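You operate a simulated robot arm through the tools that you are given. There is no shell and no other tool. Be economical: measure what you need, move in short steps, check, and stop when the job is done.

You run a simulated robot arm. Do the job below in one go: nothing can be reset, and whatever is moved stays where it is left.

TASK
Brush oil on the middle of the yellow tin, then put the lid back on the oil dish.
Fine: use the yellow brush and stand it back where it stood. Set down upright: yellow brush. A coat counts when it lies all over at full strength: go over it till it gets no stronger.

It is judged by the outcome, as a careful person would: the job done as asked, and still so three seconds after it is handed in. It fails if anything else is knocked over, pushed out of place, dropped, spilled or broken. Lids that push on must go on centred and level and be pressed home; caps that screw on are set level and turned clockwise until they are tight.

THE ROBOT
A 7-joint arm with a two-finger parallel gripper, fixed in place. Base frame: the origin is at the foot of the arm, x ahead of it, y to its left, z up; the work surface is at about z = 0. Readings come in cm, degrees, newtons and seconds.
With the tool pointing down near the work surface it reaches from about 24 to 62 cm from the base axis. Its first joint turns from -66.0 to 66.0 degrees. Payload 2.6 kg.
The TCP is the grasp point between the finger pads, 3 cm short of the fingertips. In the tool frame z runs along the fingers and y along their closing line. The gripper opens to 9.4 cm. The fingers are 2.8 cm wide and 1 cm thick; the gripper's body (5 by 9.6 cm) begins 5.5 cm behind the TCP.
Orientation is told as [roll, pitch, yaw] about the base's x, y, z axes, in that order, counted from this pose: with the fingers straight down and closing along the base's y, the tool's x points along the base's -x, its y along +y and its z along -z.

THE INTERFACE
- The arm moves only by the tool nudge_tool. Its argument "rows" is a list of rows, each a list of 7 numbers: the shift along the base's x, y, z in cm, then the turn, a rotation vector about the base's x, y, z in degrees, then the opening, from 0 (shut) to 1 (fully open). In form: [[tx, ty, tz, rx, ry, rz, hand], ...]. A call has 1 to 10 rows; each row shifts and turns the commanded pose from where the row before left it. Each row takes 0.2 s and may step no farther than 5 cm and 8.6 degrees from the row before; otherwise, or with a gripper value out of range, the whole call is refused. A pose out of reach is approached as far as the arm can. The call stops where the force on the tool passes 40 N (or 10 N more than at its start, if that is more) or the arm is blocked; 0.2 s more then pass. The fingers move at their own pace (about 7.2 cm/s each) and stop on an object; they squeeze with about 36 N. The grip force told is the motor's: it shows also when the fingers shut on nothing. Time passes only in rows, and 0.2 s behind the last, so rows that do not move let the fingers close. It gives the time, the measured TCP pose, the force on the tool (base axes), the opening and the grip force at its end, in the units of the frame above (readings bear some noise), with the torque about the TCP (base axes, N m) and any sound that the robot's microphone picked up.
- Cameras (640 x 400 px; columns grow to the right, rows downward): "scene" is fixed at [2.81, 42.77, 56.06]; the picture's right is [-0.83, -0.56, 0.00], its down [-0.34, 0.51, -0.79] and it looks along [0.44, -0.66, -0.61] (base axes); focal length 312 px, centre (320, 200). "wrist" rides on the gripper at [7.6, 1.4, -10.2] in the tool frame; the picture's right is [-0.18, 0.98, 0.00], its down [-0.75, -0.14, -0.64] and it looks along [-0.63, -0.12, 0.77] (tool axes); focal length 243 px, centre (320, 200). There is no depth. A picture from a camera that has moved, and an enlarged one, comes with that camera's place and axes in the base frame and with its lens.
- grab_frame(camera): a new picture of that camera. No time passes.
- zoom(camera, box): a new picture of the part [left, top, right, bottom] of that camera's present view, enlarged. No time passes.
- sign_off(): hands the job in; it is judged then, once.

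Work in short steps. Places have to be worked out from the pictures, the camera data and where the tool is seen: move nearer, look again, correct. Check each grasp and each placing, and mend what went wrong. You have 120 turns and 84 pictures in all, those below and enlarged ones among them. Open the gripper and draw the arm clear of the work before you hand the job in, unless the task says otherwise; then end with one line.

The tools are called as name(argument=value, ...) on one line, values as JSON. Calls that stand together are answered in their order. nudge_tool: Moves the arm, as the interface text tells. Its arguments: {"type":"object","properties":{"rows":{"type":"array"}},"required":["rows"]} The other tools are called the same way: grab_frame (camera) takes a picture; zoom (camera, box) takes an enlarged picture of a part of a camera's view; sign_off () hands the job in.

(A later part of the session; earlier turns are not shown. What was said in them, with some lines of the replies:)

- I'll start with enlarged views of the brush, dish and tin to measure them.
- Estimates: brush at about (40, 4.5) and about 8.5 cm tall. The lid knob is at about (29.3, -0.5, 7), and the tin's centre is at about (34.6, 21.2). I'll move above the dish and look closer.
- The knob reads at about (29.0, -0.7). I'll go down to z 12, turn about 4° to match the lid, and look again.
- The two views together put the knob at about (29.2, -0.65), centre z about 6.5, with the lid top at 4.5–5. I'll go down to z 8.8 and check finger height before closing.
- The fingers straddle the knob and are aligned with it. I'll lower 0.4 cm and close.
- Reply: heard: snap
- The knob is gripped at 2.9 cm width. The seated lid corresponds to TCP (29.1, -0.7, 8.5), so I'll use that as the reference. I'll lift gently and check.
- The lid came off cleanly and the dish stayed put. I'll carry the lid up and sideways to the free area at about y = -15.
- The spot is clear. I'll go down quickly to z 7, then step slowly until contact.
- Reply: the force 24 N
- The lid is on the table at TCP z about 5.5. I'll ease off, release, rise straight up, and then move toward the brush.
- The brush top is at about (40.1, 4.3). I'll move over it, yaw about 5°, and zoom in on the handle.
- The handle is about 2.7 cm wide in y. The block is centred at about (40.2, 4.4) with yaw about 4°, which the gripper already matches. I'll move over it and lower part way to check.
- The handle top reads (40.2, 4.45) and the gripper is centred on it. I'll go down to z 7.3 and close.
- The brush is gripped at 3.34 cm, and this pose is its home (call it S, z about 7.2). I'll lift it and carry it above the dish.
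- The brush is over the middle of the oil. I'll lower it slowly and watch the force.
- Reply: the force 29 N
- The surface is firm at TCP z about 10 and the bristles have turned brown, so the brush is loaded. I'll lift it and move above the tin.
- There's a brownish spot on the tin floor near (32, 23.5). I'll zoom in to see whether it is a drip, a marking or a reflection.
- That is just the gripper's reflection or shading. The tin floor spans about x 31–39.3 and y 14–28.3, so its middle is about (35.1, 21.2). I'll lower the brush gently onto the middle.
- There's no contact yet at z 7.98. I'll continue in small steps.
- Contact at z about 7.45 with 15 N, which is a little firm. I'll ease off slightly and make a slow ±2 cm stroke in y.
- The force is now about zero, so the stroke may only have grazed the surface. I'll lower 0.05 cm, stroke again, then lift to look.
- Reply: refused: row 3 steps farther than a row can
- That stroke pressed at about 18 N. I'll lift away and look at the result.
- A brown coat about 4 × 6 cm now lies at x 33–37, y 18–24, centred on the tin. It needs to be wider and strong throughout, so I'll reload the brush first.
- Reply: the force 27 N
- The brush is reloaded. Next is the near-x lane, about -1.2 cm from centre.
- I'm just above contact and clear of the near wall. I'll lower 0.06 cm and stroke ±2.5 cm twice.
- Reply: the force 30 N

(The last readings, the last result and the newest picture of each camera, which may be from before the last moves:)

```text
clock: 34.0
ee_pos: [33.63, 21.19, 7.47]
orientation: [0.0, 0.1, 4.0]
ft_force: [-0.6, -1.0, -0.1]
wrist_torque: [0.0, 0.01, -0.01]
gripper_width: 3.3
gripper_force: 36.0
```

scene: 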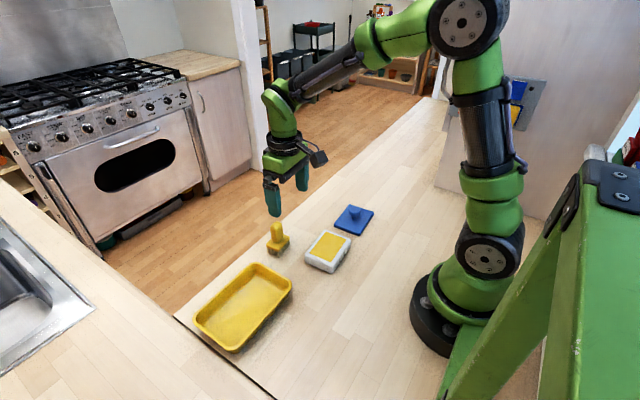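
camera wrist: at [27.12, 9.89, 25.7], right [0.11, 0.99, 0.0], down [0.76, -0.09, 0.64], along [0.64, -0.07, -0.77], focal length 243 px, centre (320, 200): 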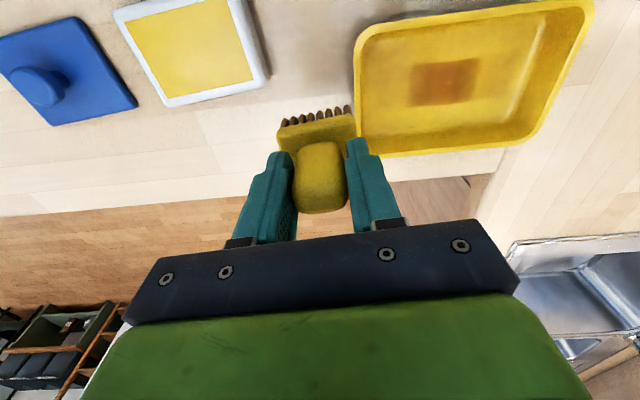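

Now the far-x lane: shift +2.5 in x, lower a touch, and stroke.

nudge_tool(rows=[[1.25, 0, 0, 0, 0, 0, 0], [1.25, 0, -0.02, 0, 0, 0, 0], [0, 1.25, 0, 0, 0, 0, 0], [0, 1.25, 0, 0, 0, 0, 0], [0, -1.25, 0, 0, 0, 0, 0], [0, -1.25, 0, 0, 0, 0, 0], [0, -1.25, 0, 0, 0, 0, 0], [0, -1.25, 0, 0, 0, 0, 0], [0, 1.25, 0, 0, 0, 0, 0], [0, 1.25, 0, 0, 0, 0, 0]])

nudge_tool(rows=[[0, 1.25, 0, 0, 0, 0, 0], [0, 1.25, 0, 0, 0, 0, 0], [0, -1.25, 0, 0, 0, 0, 0], [0, -1.25, 0, 0, 0, 0, 0], [0, -1.25, 0, 0, 0, 0, 0], [0, -1.25, 0, 0, 0, 0, 0], [0, 1.25, 0, 0, 0, 0, 0], [0, 1.25, 0, 0, 0, 0, 0]])

nudge_tool(rows=[[0, 0, 2, 0, 0, 0, 0], [0, 0, 4, 0, 0, 0, 0], [0, -4, 2, 0, 0, 0, 0], [0, -5, 0, 0, 0, 0, 0], [0, -3, 0, 0, 0, 0, 0]])

zoom(camera="scene", box=[185, 240, 305, 360])

zoom(camera="wrist", box=[345, 0, 605, 160])

```text
clock: 36.2
ee_pos: [36.07, 21.09, 7.4]
orientation: [0.0, -0.1, 3.9]
ft_force: [-0.4, 0.1, 0.6]
wrist_torque: [-0.02, 0.01, -0.02]
gripper_width: 3.28
gripper_force: 35.9
```

```text
clock: 38.0
ee_pos: [36.16, 20.91, 7.37]
orientation: [0.2, 0.0, 3.9]
ft_force: [-0.2, -0.8, 1.1]
wrist_torque: [-0.05, -0.07, 0.03]
gripper_width: 3.3
gripper_force: 36.0
```

```text
clock: 39.2
ee_pos: [36.29, 8.91, 15.61]
orientation: [0.1, 0.0, 4.1]
ft_force: [0.0, 0.6, 0.1]
wrist_torque: [0.01, -0.01, 0.04]
gripper_width: 3.31
gripper_force: 35.7
```

```text
3.33 times, centred on (245, 300) of scene
camera zoom: at [2.8, 42.77, 56.06], right [-0.83, -0.56, 0.0], down [-0.34, 0.51, -0.79], along [0.44, -0.66, -0.61], focal length 1039 px, centre (570, -133)
```

zoom: 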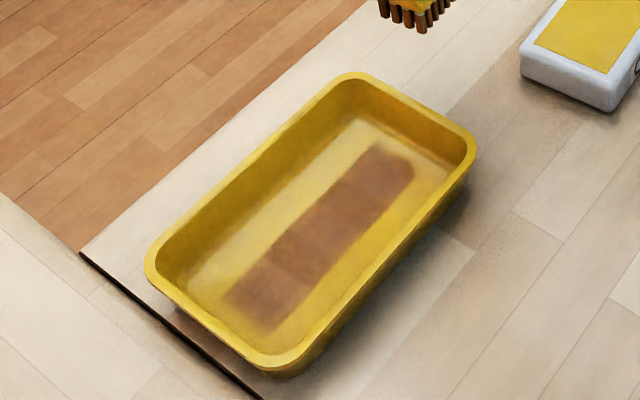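

```text
2.46 times, centred on (475, 80) of wrist
camera zoom: at [28.61, 9.73, 25.99], right [0.11, 0.99, 0.0], down [0.76, -0.09, 0.64], along [0.64, -0.07, -0.77], focal length 597 px, centre (-62, 495)
```

zoom: 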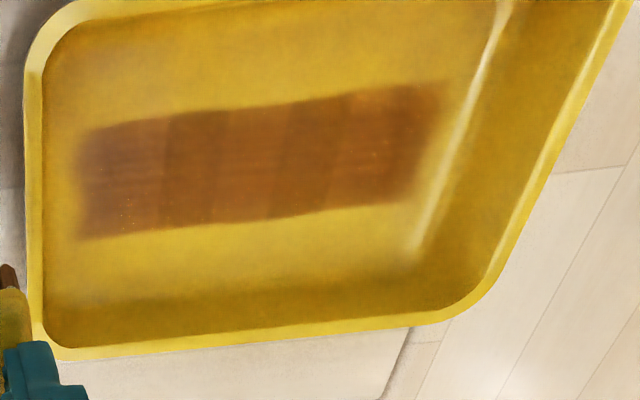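

The coat shows only within a strip at x 33–37, y 14.8–27.5, so that strip is the "middle". Its ends are fainter than its centre. I'll reload and do full-length strokes along it.

nudge_tool(rows=[[-2.3, -3.3, 0, 0, 0, 0, 0], [-2.3, -3.3, 0, 0, 0, 0, 0], [-2.1, -3.1, 0, 0, 0, 0, 0], [0, 0, -3, 0, 0, 0, 0], [0, 0, -2.1, 0, 0, 0, 0], [0, 0, -0.3, 0, 0, 0, 0], [0, 0, 0, 0, 0, 0, 0]])

nudge_tool(rows=[[0, 0, 1, 0, 0, 0, 0], [0, 0, 4.4, 0, 0, 0, 0], [0.9, 3.6, 0, 0, 0, 0, 0], [0.9, 3.6, 0, 0, 0, 0, 0], [0.9, 3.6, 0, 0, 0, 0, 0], [0.9, 3.6, 0, 0, 0, 0, 0], [0.9, 3.6, 0, 0, 0, 0, 0], [0.9, 3.6, 0, 0, 0, 0, 0], [0, 0, -3, 0, 0, 0, 0], [0, 0, -3.5, 0, 0, 0, 0]])

nudge_tool(rows=[[0, 0, -1, 0, 0, 0, 0], [0, 0, -0.42, 0, 0, 0, 0], [0, 0, 0, 0, 0, 0, 0]])

```text
clock: 40.8
ee_pos: [29.41, -0.49, 9.99]
orientation: [0.0, -0.1, 4.1]
ft_force: [0.1, 0.7, -0.7]
wrist_torque: [0.0, 0.01, -0.02]
gripper_width: 3.31
gripper_force: 35.8
```

```text
clock: 43.0
ee_pos: [34.57, 21.28, 9.23]
orientation: [-0.1, 0.0, 4.1]
ft_force: [0.9, -0.1, -0.5]
wrist_torque: [-0.02, 0.02, -0.01]
gripper_width: 3.3
gripper_force: 35.8
```

```text
clock: 43.8
ee_pos: [34.71, 21.06, 7.52]
orientation: [0.0, 0.0, 4.0]
ft_force: [0.7, -0.4, -0.7]
wrist_torque: [-0.01, -0.02, -0.01]
gripper_width: 3.31
gripper_force: 36.4
```

I'm at centre. I'll shift +0.2 in x, lower 0.08, and stroke ±4 cm along the strip.

nudge_tool(rows=[[0.2, 0, -0.08, 0, 0, 0, 0], [0, 1, 0, 0, 0, 0, 0], [0, 1, 0, 0, 0, 0, 0], [0, 1, 0, 0, 0, 0, 0], [0, 1, 0, 0, 0, 0, 0], [0, -1.6, 0, 0, 0, 0, 0], [0, -1.6, 0, 0, 0, 0, 0], [0, -1.6, 0, 0, 0, 0, 0], [0, -1.6, 0, 0, 0, 0, 0], [0, -1.6, 0, 0, 0, 0, 0]])

nudge_tool(rows=[[0, 1.6, 0, 0, 0, 0, 0], [0, 1.6, 0, 0, 0, 0, 0], [0, 1.6, 0, 0, 0, 0, 0], [0, 1.6, 0, 0, 0, 0, 0], [0, 1.6, 0, 0, 0, 0, 0], [0, -1.6, 0, 0, 0, 0, 0], [0, -1.6, 0, 0, 0, 0, 0], [0, -1.6, 0, 0, 0, 0, 0], [0, -1.6, 0, 0, 0, 0, 0], [0, -1.6, 0, 0, 0, 0, 0]])

nudge_tool(rows=[[0, 0, 3, 0, 0, 0, 0], [0, -1, 4.5, 0, 0, 0, 0], [0, -4, 0.5, 0, 0, 0, 0], [0, -3, 0, 0, 0, 0, 0]])

zoom(camera="scene", box=[185, 240, 305, 360])

zoom(camera="wrist", box=[345, 0, 605, 160])

```text
clock: 46.0
ee_pos: [34.97, 16.86, 7.49]
orientation: [0.0, 0.1, 4.1]
ft_force: [-0.2, -0.7, -1.3]
wrist_torque: [0.02, 0.02, 0.02]
gripper_width: 3.3
gripper_force: 36.1
```

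```text
clock: 48.2
ee_pos: [35.07, 16.94, 7.38]
orientation: [0.1, -0.1, 4.0]
ft_force: [0.1, 3.0, 6.3]
wrist_torque: [0.09, -0.14, 0.02]
gripper_width: 3.29
gripper_force: 35.7
```

```text
clock: 49.2
ee_pos: [35.09, 9.03, 15.22]
orientation: [0.0, 0.1, 4.0]
ft_force: [-0.3, -0.3, 0.0]
wrist_torque: [-0.01, -0.03, 0.02]
gripper_width: 3.31
gripper_force: 35.5
```

```text
3.33 times, centred on (245, 300) of scene
camera zoom: at [2.8, 42.77, 56.06], right [-0.83, -0.56, 0.0], down [-0.34, 0.51, -0.79], along [0.44, -0.66, -0.61], focal length 1039 px, centre (570, -133)
```

zoom: 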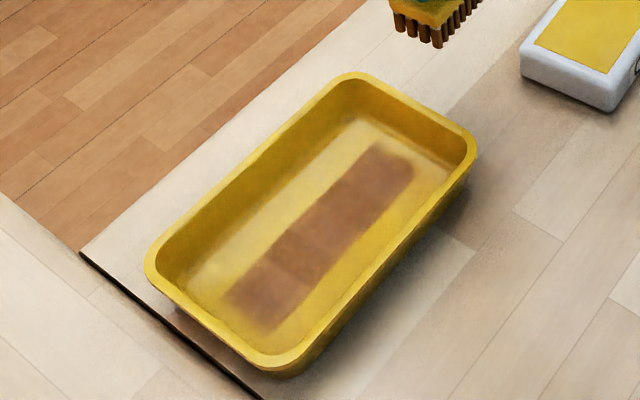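

```text
2.46 times, centred on (475, 80) of wrist
camera zoom: at [27.21, 9.87, 25.62], right [0.11, 0.99, 0.0], down [0.76, -0.09, 0.64], along [0.64, -0.07, -0.77], focal length 597 px, centre (-62, 495)
```

zoom: 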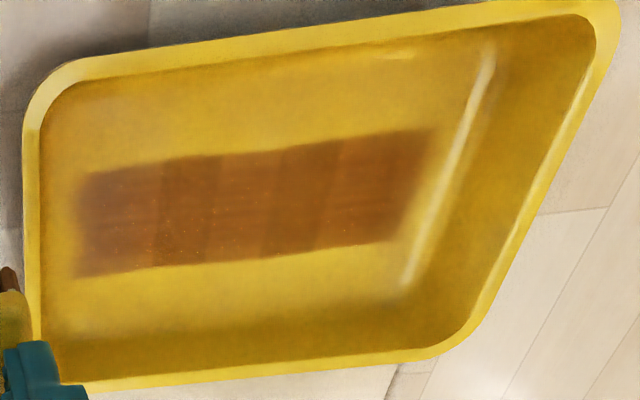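

There's little change, so the coat is nearly or fully saturated. Forces were light and the last dip read zero force, so I'll do one more firm dip and a firmer pass to compare.

nudge_tool(rows=[[-1.9, -3.2, 0, 0, 0, 0, 0], [-1.9, -3.2, 0, 0, 0, 0, 0], [-1.8, -3.2, 0, 0, 0, 0, 0], [0, 0, -3, 0, 0, 0, 0], [0, 0, -2.1, 0, 0, 0, 0], [0, 0, -0.3, 0, 0, 0, 0], [0, 0, -0.08, 0, 0, 0, 0], [0, 0, 0, 0, 0, 0, 0]])

nudge_tool(rows=[[0, 0, 1, 0, 0, 0, 0], [0, 0, 4.48, 0, 0, 0, 0], [0.94, 3.6, 0, 0, 0, 0, 0], [0.94, 3.6, 0, 0, 0, 0, 0], [0.93, 3.6, 0, 0, 0, 0, 0], [0.93, 3.6, 0, 0, 0, 0, 0], [0.93, 3.6, 0, 0, 0, 0, 0], [0.93, 3.6, 0, 0, 0, 0, 0], [0, 0, -3, 0, 0, 0, 0], [0, 0, -3.5, 0, 0, 0, 0]])

nudge_tool(rows=[[0, 0, -1, 0, 0, 0, 0], [0, 0, -0.5, 0, 0, 0, 0], [0, 0, -0.06, 0, 0, 0, 0], [0, 0, 0, 0, 0, 0, 0]])

```text
clock: 51.0
ee_pos: [29.57, -0.57, 10.05]
orientation: [0.0, 0.0, 3.9]
ft_force: [-0.7, 0.2, 0.2]
wrist_torque: [-0.01, -0.02, 0.02]
gripper_width: 3.31
gripper_force: 35.9
```

```text
clock: 53.2
ee_pos: [35.26, 20.89, 9.2]
orientation: [0.0, 0.1, 4.0]
ft_force: [-0.5, 0.0, -0.3]
wrist_torque: [-0.02, -0.02, -0.01]
gripper_width: 3.3
gripper_force: 36.5
```

```text
clock: 54.2
ee_pos: [35.28, 21.0, 7.48]
orientation: [0.0, 0.0, 4.0]
ft_force: [0.4, 0.4, -0.2]
wrist_torque: [0.01, 0.03, -0.01]
gripper_width: 3.32
gripper_force: 35.8
```

Still just above contact. I'll lower until I feel contact.

nudge_tool(rows=[[0, 0, -0.07, 0, 0, 0, 0], [0, 0, 0, 0, 0, 0, 0]])

```text
clock: 54.8
ee_pos: [35.32, 20.95, 7.33]
orientation: [0.0, 0.0, 4.0]
ft_force: [0.0, 0.7, -0.2]
wrist_torque: [0.01, -0.04, 0.03]
gripper_width: 3.31
gripper_force: 36.5
```

nudge_tool(rows=[[0, 0, -0.07, 0, 0, 0, 0], [0, 0, 0, 0, 0, 0, 0]])

zoom(camera="scene", box=[195, 230, 285, 330])

```text
clock: 55.4
ee_pos: [35.18, 20.9, 7.36]
orientation: [0.0, -0.2, 3.9]
ft_force: [-2.0, 0.2, 8.2]
wrist_torque: [-0.01, -0.09, 0.02]
gripper_width: 3.32
gripper_force: 35.9
```

```text
4.00 times, centred on (240, 280) of scene
camera zoom: at [2.8, 42.77, 56.06], right [-0.83, -0.56, 0.0], down [-0.34, 0.51, -0.79], along [0.44, -0.66, -0.61], focal length 1247 px, centre (640, -120)
```

zoom: 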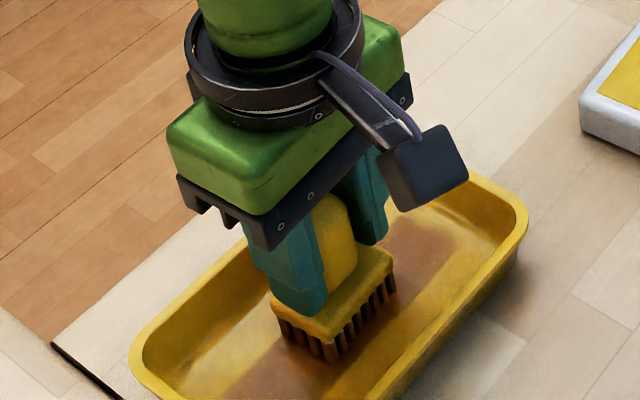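

Contact is 8 N now. I'll make full-length strokes at this height, slightly off to each side so the strip's edges are covered too.

nudge_tool(rows=[[0.2, 0, 0, 0, 0, 0, 0], [0, 1.4, 0, 0, 0, 0, 0], [0, 1.4, 0, 0, 0, 0, 0], [0, 1.4, 0, 0, 0, 0, 0], [-0.6, 0, 0, 0, 0, 0, 0], [0, -1.7, 0, 0, 0, 0, 0], [0, -1.7, 0, 0, 0, 0, 0], [0, -1.7, 0, 0, 0, 0, 0], [0, -1.7, 0, 0, 0, 0, 0], [0, -1.5, 0, 0, 0, 0, 0]])

nudge_tool(rows=[[0, 1.7, 0, 0, 0, 0, 0], [0, 1.7, 0, 0, 0, 0, 0], [0, 1.7, 0, 0, 0, 0, 0], [0, 1.7, 0, 0, 0, 0, 0], [0.5, 1.5, 0, 0, 0, 0, 0], [0, -1.7, 0, 0, 0, 0, 0], [0, -1.7, 0, 0, 0, 0, 0], [0, -1.7, 0, 0, 0, 0, 0], [0, -1.7, 0, 0, 0, 0, 0], [0, -1.5, 0, 0, 0, 0, 0]])

nudge_tool(rows=[[0, 0, 3, 0, 0, 0, 0], [0, -1, 4.5, 0, 0, 0, 0], [0, -4, 0.5, 0, 0, 0, 0], [0, -3, 0, 0, 0, 0, 0]])

zoom(camera="scene", box=[185, 240, 305, 360])

zoom(camera="wrist", box=[345, 0, 605, 160])

```text
clock: 57.6
ee_pos: [34.43, 16.96, 7.28]
orientation: [-0.1, 0.0, 4.1]
ft_force: [0.9, 5.3, 13.8]
wrist_torque: [0.16, -0.3, 0.13]
gripper_width: 3.32
gripper_force: 35.8
```

```text
clock: 59.8
ee_pos: [35.29, 16.79, 7.3]
orientation: [0.0, 0.1, 4.0]
ft_force: [-0.5, 1.4, 1.3]
wrist_torque: [0.05, -0.05, 0.0]
gripper_width: 3.33
gripper_force: 35.4
```

```text
clock: 60.8
ee_pos: [34.96, 9.12, 15.04]
orientation: [0.1, -0.1, 4.0]
ft_force: [-0.5, 0.2, -0.4]
wrist_torque: [0.02, 0.0, -0.02]
gripper_width: 3.32
gripper_force: 35.7
```

```text
3.33 times, centred on (245, 300) of scene
camera zoom: at [2.8, 42.77, 56.06], right [-0.83, -0.56, 0.0], down [-0.34, 0.51, -0.79], along [0.44, -0.66, -0.61], focal length 1039 px, centre (570, -133)
```

zoom: 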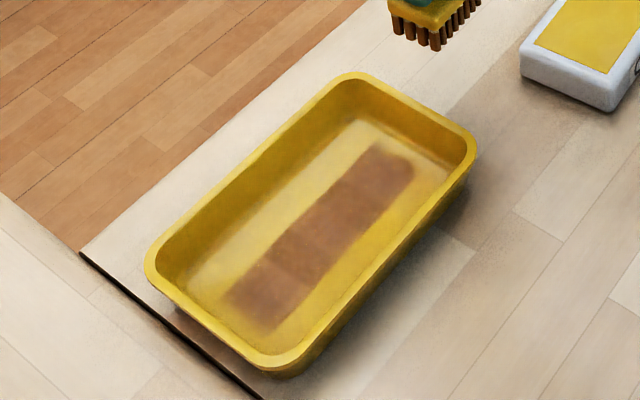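

```text
2.46 times, centred on (475, 80) of wrist
camera zoom: at [27.17, 9.97, 25.37], right [0.11, 0.99, 0.0], down [0.76, -0.09, 0.64], along [0.64, -0.07, -0.77], focal length 597 px, centre (-62, 495)
```

zoom: 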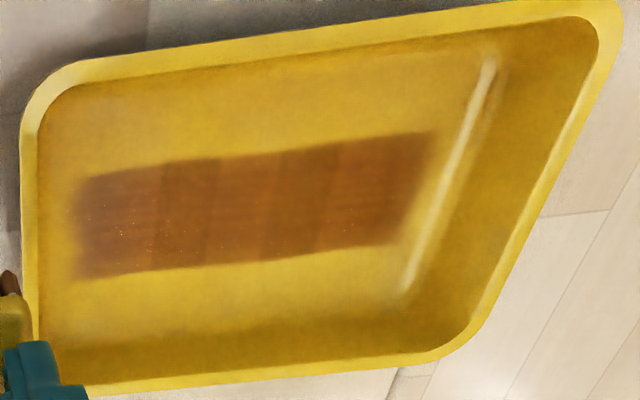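

No visible change, which suggests full strength. The last two dips read zero force, though, so I'll rule out a dry brush with one firmly confirmed dip and a final pass.

nudge_tool(rows=[[-1.9, -3.2, 0, 0, 0, 0, 0], [-1.9, -3.2, 0, 0, 0, 0, 0], [-1.9, -3.1, 0, 0, 0, 0, 0], [0, 0, -3, 0, 0, 0, 0], [0, 0, -2.1, 0, 0, 0, 0], [0, 0, -0.2, 0, 0, 0, 0], [0, 0, -0.1, 0, 0, 0, 0], [0, 0, -0.1, 0, 0, 0, 0], [0, 0, 0, 0, 0, 0, 0]])

zoom(camera="scene", box=[280, 195, 360, 275])

```text
clock: 62.8
ee_pos: [29.49, -0.7, 9.76]
orientation: [0.1, -0.3, 4.0]
ft_force: [-7.1, -5.9, 26.8]
wrist_torque: [-0.05, -0.01, -0.04]
gripper_width: 3.31
gripper_force: 36.2
```

```text
5.00 times, centred on (320, 235) of scene
camera zoom: at [2.8, 42.77, 56.06], right [-0.83, -0.56, 0.0], down [-0.34, 0.51, -0.79], along [0.44, -0.66, -0.61], focal length 1559 px, centre (320, 25)
```

zoom: 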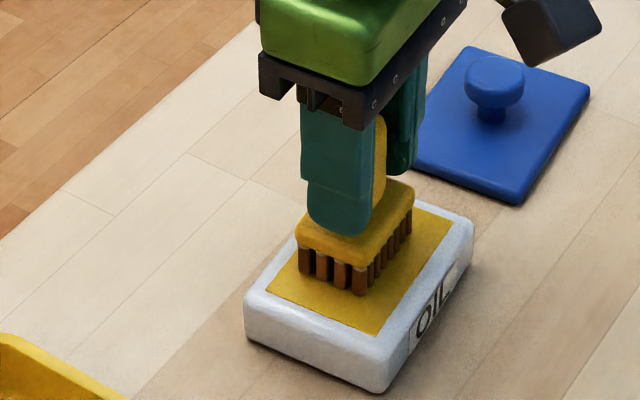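

The dip is firm (27 N), and the brush has slid about 0.2 cm up in the grip. Back for the final full-length pass.

nudge_tool(rows=[[0, 0, 1, 0, 0, 0, 0], [0, 0, 4.5, 0, 0, 0, 0], [0.93, 3.6, 0, 0, 0, 0, 0], [0.93, 3.6, 0, 0, 0, 0, 0], [0.93, 3.6, 0, 0, 0, 0, 0], [0.93, 3.6, 0, 0, 0, 0, 0], [0.93, 3.6, 0, 0, 0, 0, 0], [0.93, 3.6, 0, 0, 0, 0, 0], [0, 0, -3, 0, 0, 0, 0], [0, 0, -3.5, 0, 0, 0, 0]])

nudge_tool(rows=[[0, 0, -1, 0, 0, 0, 0], [0, 0, -0.3, 0, 0, 0, 0], [0, 0, -0.1, 0, 0, 0, 0], [0, 0, 0, 0, 0, 0, 0]])

```text
clock: 65.0
ee_pos: [35.11, 21.18, 8.61]
orientation: [0.0, 0.1, 4.1]
ft_force: [0.0, 0.4, -1.0]
wrist_torque: [-0.03, 0.01, 0.0]
gripper_width: 3.32
gripper_force: 36.1
```

```text
clock: 66.0
ee_pos: [35.11, 21.02, 7.25]
orientation: [0.0, 0.0, 4.1]
ft_force: [-1.6, -0.9, 2.5]
wrist_torque: [0.0, -0.02, -0.04]
gripper_width: 3.32
gripper_force: 36.0
```

Light contact. I'll press a hair more and stroke the full length both ways.

nudge_tool(rows=[[0, 0, -0.04, 0, 0, 0, 0], [0, 1.4, 0, 0, 0, 0, 0], [0, 1.4, 0, 0, 0, 0, 0], [0, 1.4, 0, 0, 0, 0, 0], [0, -1.7, 0, 0, 0, 0, 0], [0, -1.7, 0, 0, 0, 0, 0], [0, -1.7, 0, 0, 0, 0, 0], [0, -1.7, 0, 0, 0, 0, 0], [0, -1.5, 0, 0, 0, 0, 0]])

nudge_tool(rows=[[0, 1.7, 0, 0, 0, 0, 0], [0, 1.7, 0, 0, 0, 0, 0], [0, 1.7, 0, 0, 0, 0, 0], [0, 1.7, 0, 0, 0, 0, 0], [0, 1.5, 0, 0, 0, 0, 0], [0, -1.7, 0, 0, 0, 0, 0], [0, -1.7, 0, 0, 0, 0, 0], [0, -1.7, 0, 0, 0, 0, 0], [0, -1.7, 0, 0, 0, 0, 0], [0, -1.5, 0, 0, 0, 0, 0]])

nudge_tool(rows=[[0, 0, 3, 0, 0, 0, 0], [0, -1, 4.5, 0, 0, 0, 0], [0, -4, 0.5, 0, 0, 0, 0], [0, -3, 0, 0, 0, 0, 0]])

zoom(camera="wrist", box=[345, 0, 605, 160])

zoom(camera="scene", box=[185, 200, 345, 360])

```text
clock: 68.0
ee_pos: [34.86, 16.89, 7.44]
orientation: [0.0, 0.1, 4.1]
ft_force: [0.2, 0.0, -0.4]
wrist_torque: [0.01, 0.0, 0.01]
gripper_width: 3.3
gripper_force: 36.0
```

```text
clock: 70.2
ee_pos: [34.85, 16.91, 7.27]
orientation: [0.0, -0.1, 3.9]
ft_force: [-0.1, 0.7, 2.8]
wrist_torque: [0.05, -0.08, 0.0]
gripper_width: 3.31
gripper_force: 35.8
```

```text
clock: 71.2
ee_pos: [34.8, 8.87, 15.11]
orientation: [0.0, -0.1, 4.0]
ft_force: [0.0, -0.2, -1.3]
wrist_torque: [-0.03, 0.0, 0.04]
gripper_width: 3.3
gripper_force: 35.7
```

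```text
2.46 times, centred on (475, 80) of wrist
camera zoom: at [27.02, 9.68, 25.39], right [0.11, 0.99, 0.0], down [0.76, -0.09, 0.64], along [0.64, -0.07, -0.77], focal length 597 px, centre (-62, 495)
```

zoom: 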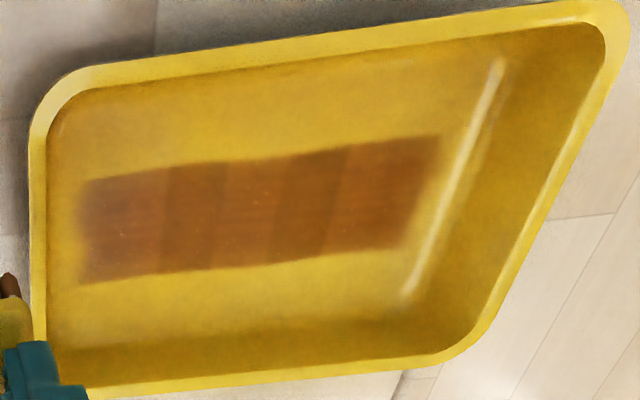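

```text
2.50 times, centred on (265, 280) of scene
camera zoom: at [2.8, 42.77, 56.06], right [-0.83, -0.56, 0.0], down [-0.34, 0.51, -0.79], along [0.44, -0.66, -0.61], focal length 779 px, centre (458, 0)
```

zoom: 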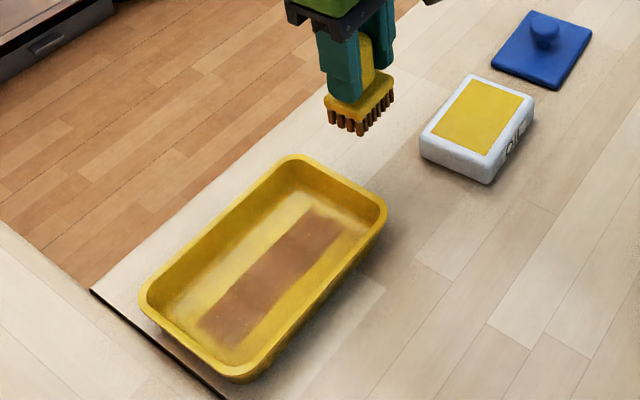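

The coat is unchanged after a firm reload, so it is at full strength, and the tin has not moved. I'll return the brush to its home spot at about (40.3, 4.4).

nudge_tool(rows=[[2.75, -2.2, 0, 0, 0, 0, 0], [2.72, -2.2, 0, 0, 0, 0, 0], [0, 0, -3.5, 0, 0, 0, 0], [0, 0, -3, 0, 0, 0, 0], [0, 0, -0.8, 0, 0, 0, 0], [0, 0, 0, 0, 0, 0, 0]])

zoom(camera="scene", box=[230, 185, 310, 265])

```text
clock: 72.6
ee_pos: [40.38, 4.59, 7.81]
orientation: [0.0, 0.0, 4.0]
ft_force: [0.0, 0.6, -0.6]
wrist_torque: [-0.02, -0.01, -0.01]
gripper_width: 3.32
gripper_force: 35.9
```

```text
5.00 times, centred on (270, 225) of scene
camera zoom: at [2.81, 42.77, 56.06], right [-0.83, -0.56, 0.0], down [-0.34, 0.51, -0.79], along [0.44, -0.66, -0.61], focal length 1559 px, centre (570, 75)
```

zoom: 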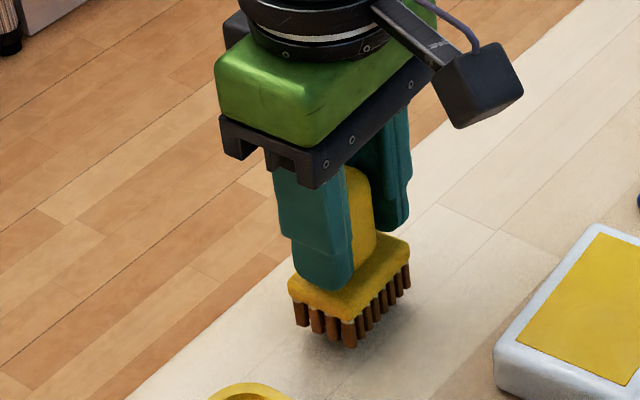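

It's about 0.8 cm above the table and looks about 0.3 cm off toward +x/+y. I'll lower to just above contact and compare again.

nudge_tool(rows=[[0, 0, -0.3, 0, 0, 0, 0], [0, 0, -0.2, 0, 0, 0, 0], [0, 0, 0, 0, 0, 0, 0]])

zoom(camera="scene", box=[230, 185, 310, 265])

```text
clock: 73.4
ee_pos: [40.44, 4.64, 7.39]
orientation: [0.0, 0.0, 4.0]
ft_force: [-0.2, -0.7, -0.2]
wrist_torque: [0.0, 0.0, 0.0]
gripper_width: 3.34
gripper_force: 35.9
```

```text
5.00 times, centred on (270, 225) of scene
camera zoom: at [2.81, 42.77, 56.06], right [-0.83, -0.56, 0.0], down [-0.34, 0.51, -0.79], along [0.44, -0.66, -0.61], focal length 1559 px, centre (570, 75)
```

zoom: 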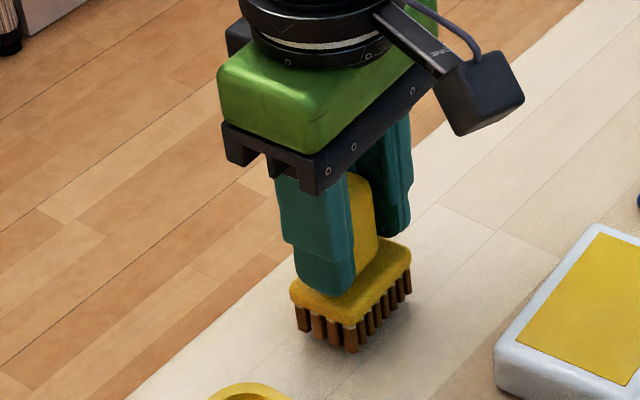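

The whole gripper is offset about 0.35 cm toward image-left, i.e. +x/+y. I'll correct by (-0.27, -0.2) and lower to contact.

nudge_tool(rows=[[-0.27, -0.2, 0, 0, 0, 0, 0], [0, 0, -0.15, 0, 0, 0, 0], [0, 0, -0.1, 0, 0, 0, 0], [0, 0, 0, 0, 0, 0, 0]])

zoom(camera="scene", box=[230, 185, 310, 265])

```text
clock: 74.4
ee_pos: [40.07, 4.28, 7.06]
orientation: [0.0, 0.0, 4.0]
ft_force: [1.0, -0.6, -0.2]
wrist_torque: [0.03, -0.01, 0.0]
gripper_width: 3.3
gripper_force: 35.9
```

```text
5.00 times, centred on (270, 225) of scene
camera zoom: at [2.81, 42.77, 56.06], right [-0.83, -0.56, 0.0], down [-0.34, 0.51, -0.79], along [0.44, -0.66, -0.61], focal length 1559 px, centre (570, 75)
```

zoom: 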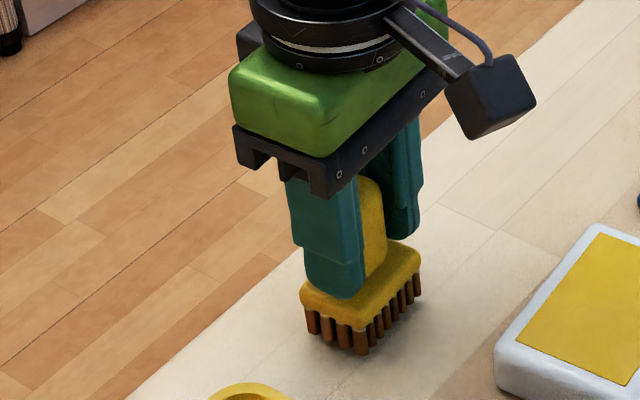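

The horizontal match is now within about 0.1 cm. I'll lower the last few millimetres to contact.

nudge_tool(rows=[[0.05, 0.03, -0.1, 0, 0, 0, 0], [0, 0, -0.1, 0, 0, 0, 0], [0, 0, 0, 0, 0, 0, 0]])

```text
clock: 75.2
ee_pos: [40.27, 4.33, 6.97]
orientation: [0.0, -0.1, 4.0]
ft_force: [-0.1, 0.3, -0.7]
wrist_torque: [-0.01, 0.02, 0.0]
gripper_width: 3.3
gripper_force: 36.4
```

nudge_tool(rows=[[0, 0, -0.06, 0, 0, 0, 0], [0, 0, -0.06, 0, 0, 0, 0], [0, 0, 0, 0, 0, 0, 0]])

zoom(camera="scene", box=[230, 185, 310, 265])

```text
clock: 76.0
ee_pos: [40.37, 4.41, 6.86]
orientation: [0.0, 0.0, 4.1]
ft_force: [-0.2, 0.4, -0.1]
wrist_torque: [-0.01, -0.01, -0.02]
gripper_width: 3.32
gripper_force: 36.0
```

```text
5.00 times, centred on (270, 225) of scene
camera zoom: at [2.81, 42.77, 56.06], right [-0.83, -0.56, 0.0], down [-0.34, 0.51, -0.79], along [0.44, -0.66, -0.61], focal length 1559 px, centre (570, 75)
```

zoom: 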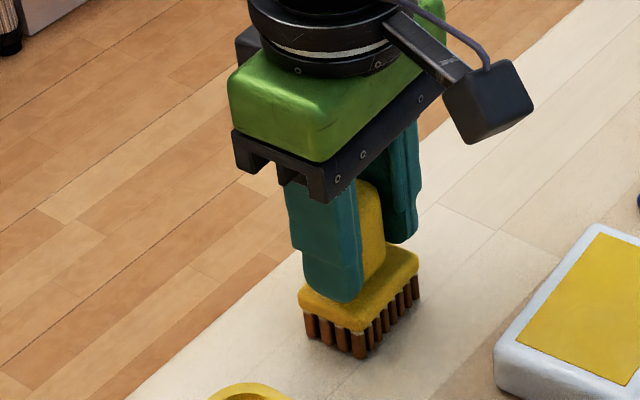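

nudge_tool(rows=[[0, 0, -0.06, 0, 0, 0, 0], [0, 0, -0.06, 0, 0, 0, 0], [0, 0, 0, 0, 0, 0, 0]])

```text
clock: 76.8
ee_pos: [40.35, 4.11, 6.75]
orientation: [0.1, -0.1, 4.0]
ft_force: [-5.7, -0.7, 14.7]
wrist_torque: [-0.08, 0.0, -0.01]
gripper_width: 3.32
gripper_force: 36.1
```

Contact at 14.7 N, so the brush is standing on the table. I'll ease off slightly, open the fingers, and rise straight up.

nudge_tool(rows=[[0, 0, 0.05, 0, 0, 0, 0], [0, 0, 0, 0, 0, 0, 0.3], [0, 0, 0, 0, 0, 0, 0.55], [0, 0, 0, 0, 0, 0, 0.7], [0, 0, 2, 0, 0, 0, 0.7], [0, 0, 4, 0, 0, 0, 0.7], [0, 0, 3, 0, 0, 0, 0.7]])

zoom(camera="scene", box=[230, 185, 310, 265])

grab_frame(camera="wrist")

```text
clock: 78.4
ee_pos: [39.97, 4.2, 15.82]
orientation: [0.0, 0.0, 4.0]
ft_force: [0.1, -0.5, 0.4]
wrist_torque: [-0.02, 0.03, 0.04]
gripper_width: 6.61
gripper_force: 0.1
```

```text
5.00 times, centred on (270, 225) of scene
camera zoom: at [2.81, 42.77, 56.06], right [-0.83, -0.56, 0.0], down [-0.34, 0.51, -0.79], along [0.44, -0.66, -0.61], focal length 1559 px, centre (570, 75)
```

zoom: 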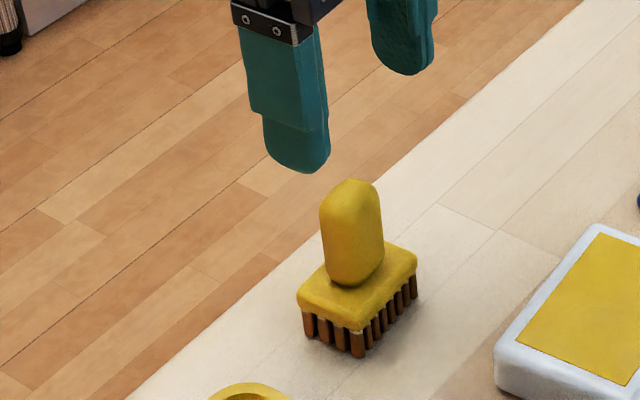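

```text
28 pictures are left
camera wrist: at [32.2, 4.96, 26.27], right [0.12, 0.99, 0.0], down [0.76, -0.09, 0.64], along [0.64, -0.07, -0.77], focal length 243 px, centre (320, 200)
```

wrist: 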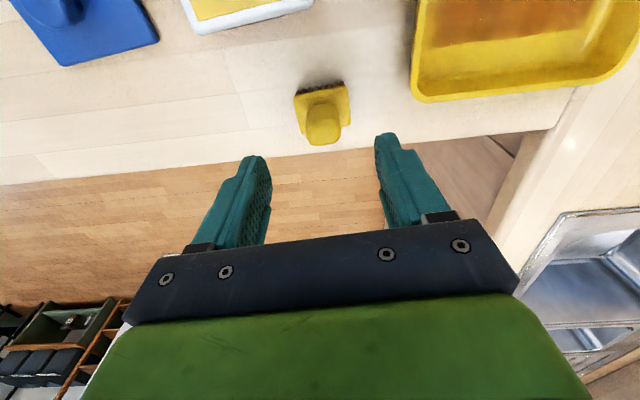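

The brush stands upright within about 1 mm of its original place. Now I'll go to the lid at about (29.9, -14.9).

nudge_tool(rows=[[-2.04, -3.82, 0, 0, 0, 0, 1], [-2.04, -3.82, 0, 0, 0, 0, 1], [-2.04, -3.82, 0, 0, 0, 0, 1], [-2.04, -3.82, 0, 0, 0, 0, 1], [-2.04, -3.82, 0, 0, 0, 0, 1], [0, 0, -4, 0, 0, 0, 0.7], [0, 0, 0, 0, 0, 0, 0.6]])

grab_frame(camera="wrist")

```text
clock: 80.0
ee_pos: [30.27, -14.71, 11.79]
orientation: [0.0, 0.1, 4.0]
ft_force: [-0.2, 0.3, -0.2]
wrist_torque: [0.0, 0.0, 0.02]
gripper_width: 5.63
gripper_force: 0.0
```

```text
27 pictures are left
camera wrist: at [22.44, -14.0, 22.08], right [0.11, 0.99, 0.0], down [0.76, -0.09, 0.64], along [0.64, -0.07, -0.77], focal length 243 px, centre (320, 200)
```

wrist: 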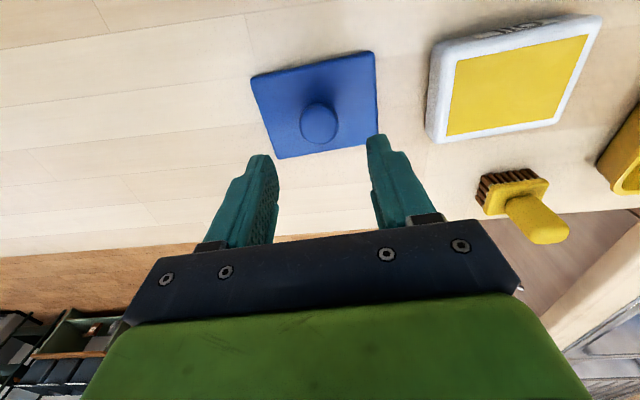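

The knob sits about (-0.15, -0.15) from the TCP. I'll correct, go down to z 5.55, and close.

nudge_tool(rows=[[-0.15, -0.13, -3, 0, 0, 0, 0.6], [0, 0, -2.6, 0, 0, 0, 0.6], [0, 0, -0.5, 0, 0, 0, 0.6], [0, 0, 0, 0, 0, 0, 0.6]])

grab_frame(camera="wrist")

```text
clock: 81.0
ee_pos: [30.07, -14.84, 5.83]
orientation: [0.0, -0.1, 4.0]
ft_force: [-0.9, 0.8, 0.3]
wrist_torque: [0.0, 0.03, 0.02]
gripper_width: 5.66
gripper_force: 0.1
```

```text
26 pictures are left
camera wrist: at [22.16, -14.04, 16.15], right [0.12, 0.99, 0.0], down [0.76, -0.09, 0.64], along [0.64, -0.07, -0.77], focal length 243 px, centre (320, 200)
```

wrist: 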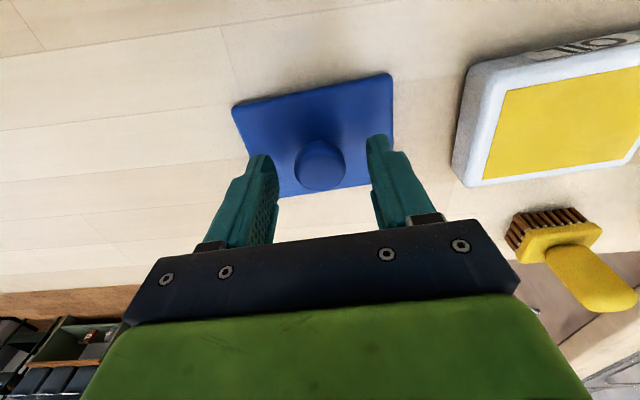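

The view matches the first grasp. I'll lower 0.3 and close.

nudge_tool(rows=[[0, 0, -0.3, 0, 0, 0, 0.6], [0, 0, 0, 0, 0, 0, 0.3], [0, 0, 0, 0, 0, 0, 0.1], [0, 0, 0, 0, 0, 0, 0], [0, 0, 0, 0, 0, 0, 0], [0, 0, 2, 0, 0, 0, 0], [0, 0, 4, 0, 0, 0, 0], [0, 0, 4, 0, 0, 0, 0], [0, 0, 0, 0, 0, 0, 0]])

grab_frame(camera="wrist")

```text
clock: 83.0
ee_pos: [29.69, -14.95, 15.64]
orientation: [0.0, 0.0, 4.1]
ft_force: [0.1, -0.1, 0.9]
wrist_torque: [-0.01, -0.01, -0.01]
gripper_width: 2.91
gripper_force: 36.4
```

```text
25 pictures are left
camera wrist: at [21.96, -14.18, 25.93], right [0.12, 0.99, 0.0], down [0.76, -0.09, 0.64], along [0.64, -0.07, -0.77], focal length 243 px, centre (320, 200)
```

wrist: 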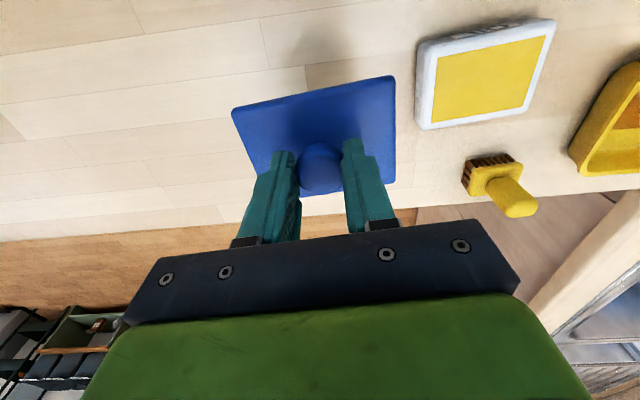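

The lid is held just as before and hangs level. I'll carry it over the dish and compare with the earlier off-dish view.

nudge_tool(rows=[[-0.2, 3.6, 0, 0, 0, 0, 0], [-0.2, 3.6, 0, 0, 0, 0, 0], [-0.2, 3.6, 0, 0, 0, 0, 0], [-0.15, 3.5, 0, 0, 0, 0, 0], [0, 0, -3, 0, 0, 0, 0], [0, 0, -2, 0, 0, 0, 0], [0, 0, 0, 0, 0, 0, 0]])

zoom(camera="scene", box=[270, 190, 370, 290])

grab_frame(camera="wrist")

```text
clock: 84.6
ee_pos: [28.86, -0.61, 10.39]
orientation: [0.0, 0.0, 4.1]
ft_force: [-0.2, 1.3, -0.8]
wrist_torque: [0.01, -0.02, -0.02]
gripper_width: 2.9
gripper_force: 35.9
```

```text
4.00 times, centred on (320, 240) of scene
camera zoom: at [2.81, 42.77, 56.06], right [-0.83, -0.56, 0.0], down [-0.34, 0.51, -0.79], along [0.44, -0.66, -0.61], focal length 1247 px, centre (320, 40)
```

zoom: 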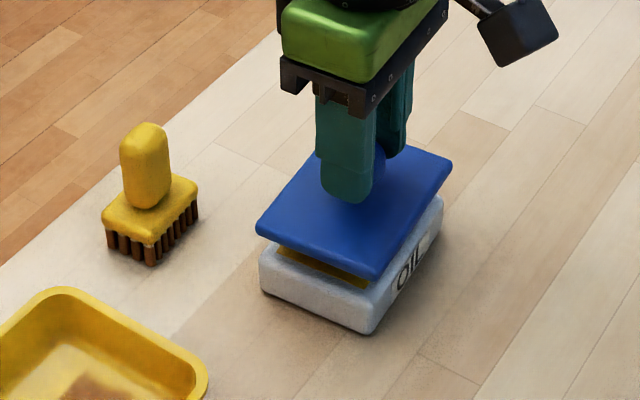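

```text
23 pictures are left
camera wrist: at [21.11, 0.25, 20.78], right [0.12, 0.99, 0.0], down [0.76, -0.09, 0.64], along [0.64, -0.07, -0.77], focal length 243 px, centre (320, 200)
```

wrist: 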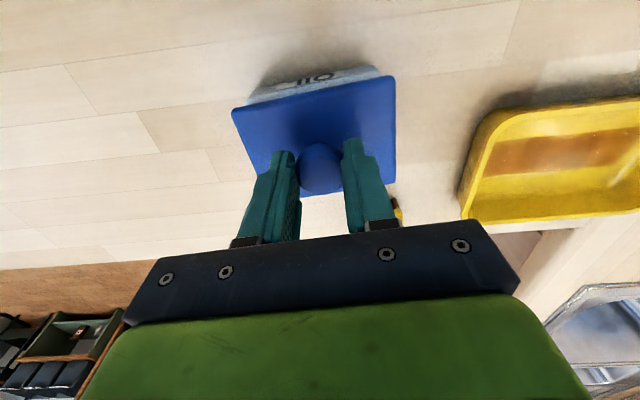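

The lid sits about 0.1 cm from its position right after removal, and the dish has not moved. I'll nudge (+0.09, +0.06) and lower toward seating.

nudge_tool(rows=[[0.09, 0.06, -0.5, 0, 0, 0, 0], [0, 0, -0.5, 0, 0, 0, 0], [0, 0, -0.2, 0, 0, 0, 0], [0, 0, -0.2, 0, 0, 0, 0], [0, 0, 0, 0, 0, 0, 0]])

zoom(camera="scene", box=[280, 210, 360, 290])

```text
clock: 85.8
ee_pos: [29.16, -0.43, 9.02]
orientation: [0.0, 0.0, 4.0]
ft_force: [-0.5, -0.2, 0.5]
wrist_torque: [-0.03, -0.01, 0.01]
gripper_width: 2.91
gripper_force: 35.4
```

```text
5.00 times, centred on (320, 250) of scene
camera zoom: at [2.81, 42.77, 56.06], right [-0.83, -0.56, 0.0], down [-0.34, 0.51, -0.79], along [0.44, -0.66, -0.61], focal length 1559 px, centre (320, -50)
```

zoom: 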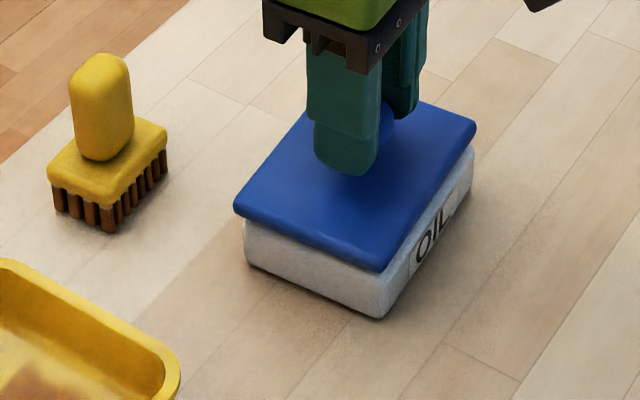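

zoom(camera="scene", box=[270, 190, 370, 290])

```text
4.00 times, centred on (320, 240) of scene
camera zoom: at [2.81, 42.77, 56.06], right [-0.83, -0.56, 0.0], down [-0.34, 0.51, -0.79], along [0.44, -0.66, -0.61], focal length 1247 px, centre (320, 40)
```

zoom: 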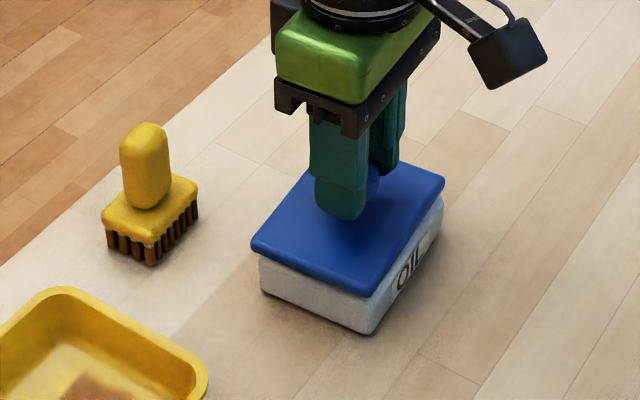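

The lid is now about 4 px left of the seated reference, roughly (+0.17, +0.12) cm. I'll correct before lowering.

nudge_tool(rows=[[-0.17, -0.12, 0, 0, 0, 0, 0], [0, 0, 0, 0, 0, 0, 0]])

zoom(camera="scene", box=[270, 190, 370, 290])

```text
clock: 86.4
ee_pos: [28.99, -0.53, 9.04]
orientation: [0.0, -0.1, 4.0]
ft_force: [0.6, 0.2, 0.0]
wrist_torque: [0.0, -0.01, -0.01]
gripper_width: 2.9
gripper_force: 36.1
```

```text
4.00 times, centred on (320, 240) of scene
camera zoom: at [2.81, 42.77, 56.06], right [-0.83, -0.56, 0.0], down [-0.34, 0.51, -0.79], along [0.44, -0.66, -0.61], focal length 1247 px, centre (320, 40)
```

zoom: 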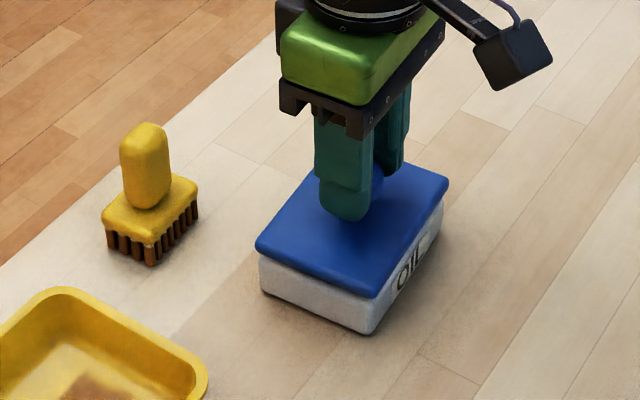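

The alignment matches the seated reference now. I'll lower in small steps to press it on.

nudge_tool(rows=[[0, 0, -0.15, 0, 0, 0, 0], [0, 0, -0.15, 0, 0, 0, 0], [0, 0, -0.1, 0, 0, 0, 0], [0, 0, 0, 0, 0, 0, 0]])

zoom(camera="scene", box=[270, 190, 370, 290])

```text
clock: 87.4
ee_pos: [29.03, -0.62, 8.56]
orientation: [0.1, 0.0, 4.0]
ft_force: [-0.1, 1.0, -1.2]
wrist_torque: [0.0, 0.02, -0.01]
gripper_width: 2.9
gripper_force: 36.3
```

```text
4.00 times, centred on (320, 240) of scene
camera zoom: at [2.81, 42.77, 56.06], right [-0.83, -0.56, 0.0], down [-0.34, 0.51, -0.79], along [0.44, -0.66, -0.61], focal length 1247 px, centre (320, 40)
```

zoom: 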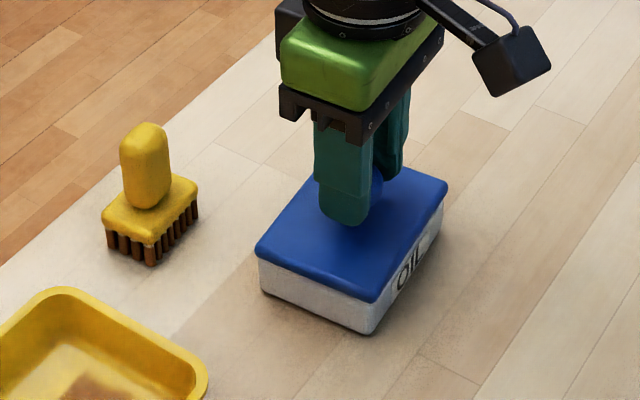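

It matches the seated outline but carries no load yet. I'll press down and listen for the snap.

nudge_tool(rows=[[0, 0, -0.08, 0, 0, 0, 0], [0, 0, -0.08, 0, 0, 0, 0], [0, 0, 0, 0, 0, 0, 0]])

```text
clock: 88.2
ee_pos: [29.19, -0.66, 8.5]
orientation: [-0.1, 0.1, 4.0]
ft_force: [-14.8, -3.8, 37.1]
wrist_torque: [-0.14, 0.27, -0.1]
gripper_width: 2.91
gripper_force: 36.0
heard: snap
```

Snap heard at 37 N. I'll ease the load, release, and rise.

nudge_tool(rows=[[0, 0, 0.06, 0, 0, 0, 0], [0, 0, 0, 0, 0, 0, 0.3], [0, 0, 0, 0, 0, 0, 0.6], [0, 0, 2, 0, 0, 0, 0.6], [0, 0, 4, 0, 0, 0, 0.6], [0, 0, 4, 0, 0, 0, 0.6], [0, 0, 0, 0, 0, 0, 0.6]])

zoom(camera="scene", box=[280, 210, 360, 290])

zoom(camera="wrist", box=[230, 20, 410, 170])

```text
clock: 89.8
ee_pos: [28.74, -0.49, 18.35]
orientation: [0.0, 0.0, 4.1]
ft_force: [-0.3, 0.6, 0.0]
wrist_torque: [0.01, 0.03, -0.01]
gripper_width: 5.64
gripper_force: 0.1
```

```text
5.00 times, centred on (320, 250) of scene
camera zoom: at [2.8, 42.77, 56.06], right [-0.83, -0.56, 0.0], down [-0.34, 0.51, -0.79], along [0.44, -0.66, -0.61], focal length 1559 px, centre (320, -50)
```

zoom: 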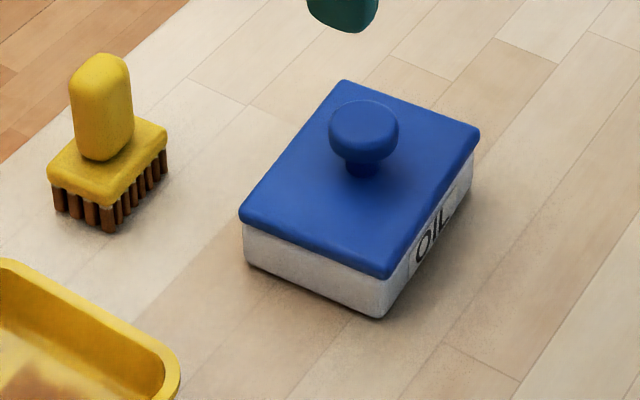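

```text
2.67 times, centred on (320, 95) of wrist
camera zoom: at [20.98, 0.22, 28.76], right [0.11, 0.99, 0.0], down [0.76, -0.09, 0.64], along [0.64, -0.07, -0.77], focal length 647 px, centre (320, 480)
```

zoom: 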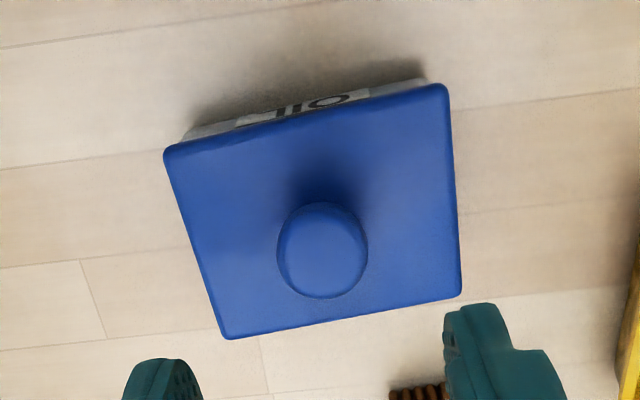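

The lid is centred, level and snapped home, with the same lid-to-base gap as at the start. I'll draw the arm clear and take a last look.

nudge_tool(rows=[[0, 0, 4, 0, 0, 0, 1], [0, -2, 4, 0, 0, 0, 1], [0, -3, 4, 0, 0, 0, 1], [0, -4, 0, 0, 0, 0, 1], [0, 0, 0, 0, 0, 0, 1]])

grab_frame(camera="scene")

```text
clock: 91.0
ee_pos: [28.59, -9.73, 30.38]
orientation: [0.0, 0.0, 3.9]
ft_force: [1.0, 0.4, -0.3]
wrist_torque: [-0.02, 0.01, -0.02]
gripper_width: 9.38
gripper_force: 0.1
```

```text
16 pictures are left
```

scene: 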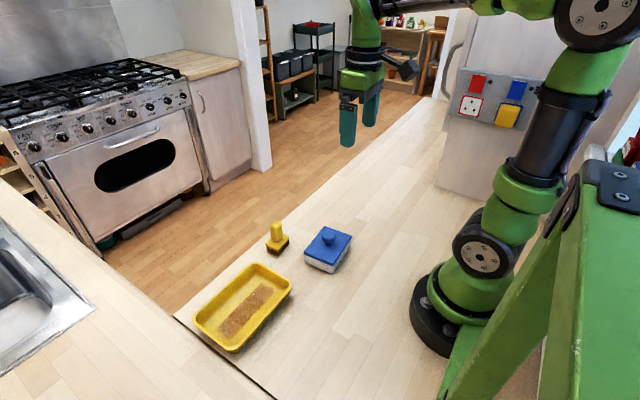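

Everything is in place: the tin is oiled, the brush is upright at home, the lid is on, and the arm is clear. Handing in.

sign_off()

```text
The job is handed in.
```

The middle of the yellow tin has an even coat of oil that further passes no longer darkened, the yellow brush stands upright within about 1 mm of where it stood, and the lid is snapped back on the oil dish.
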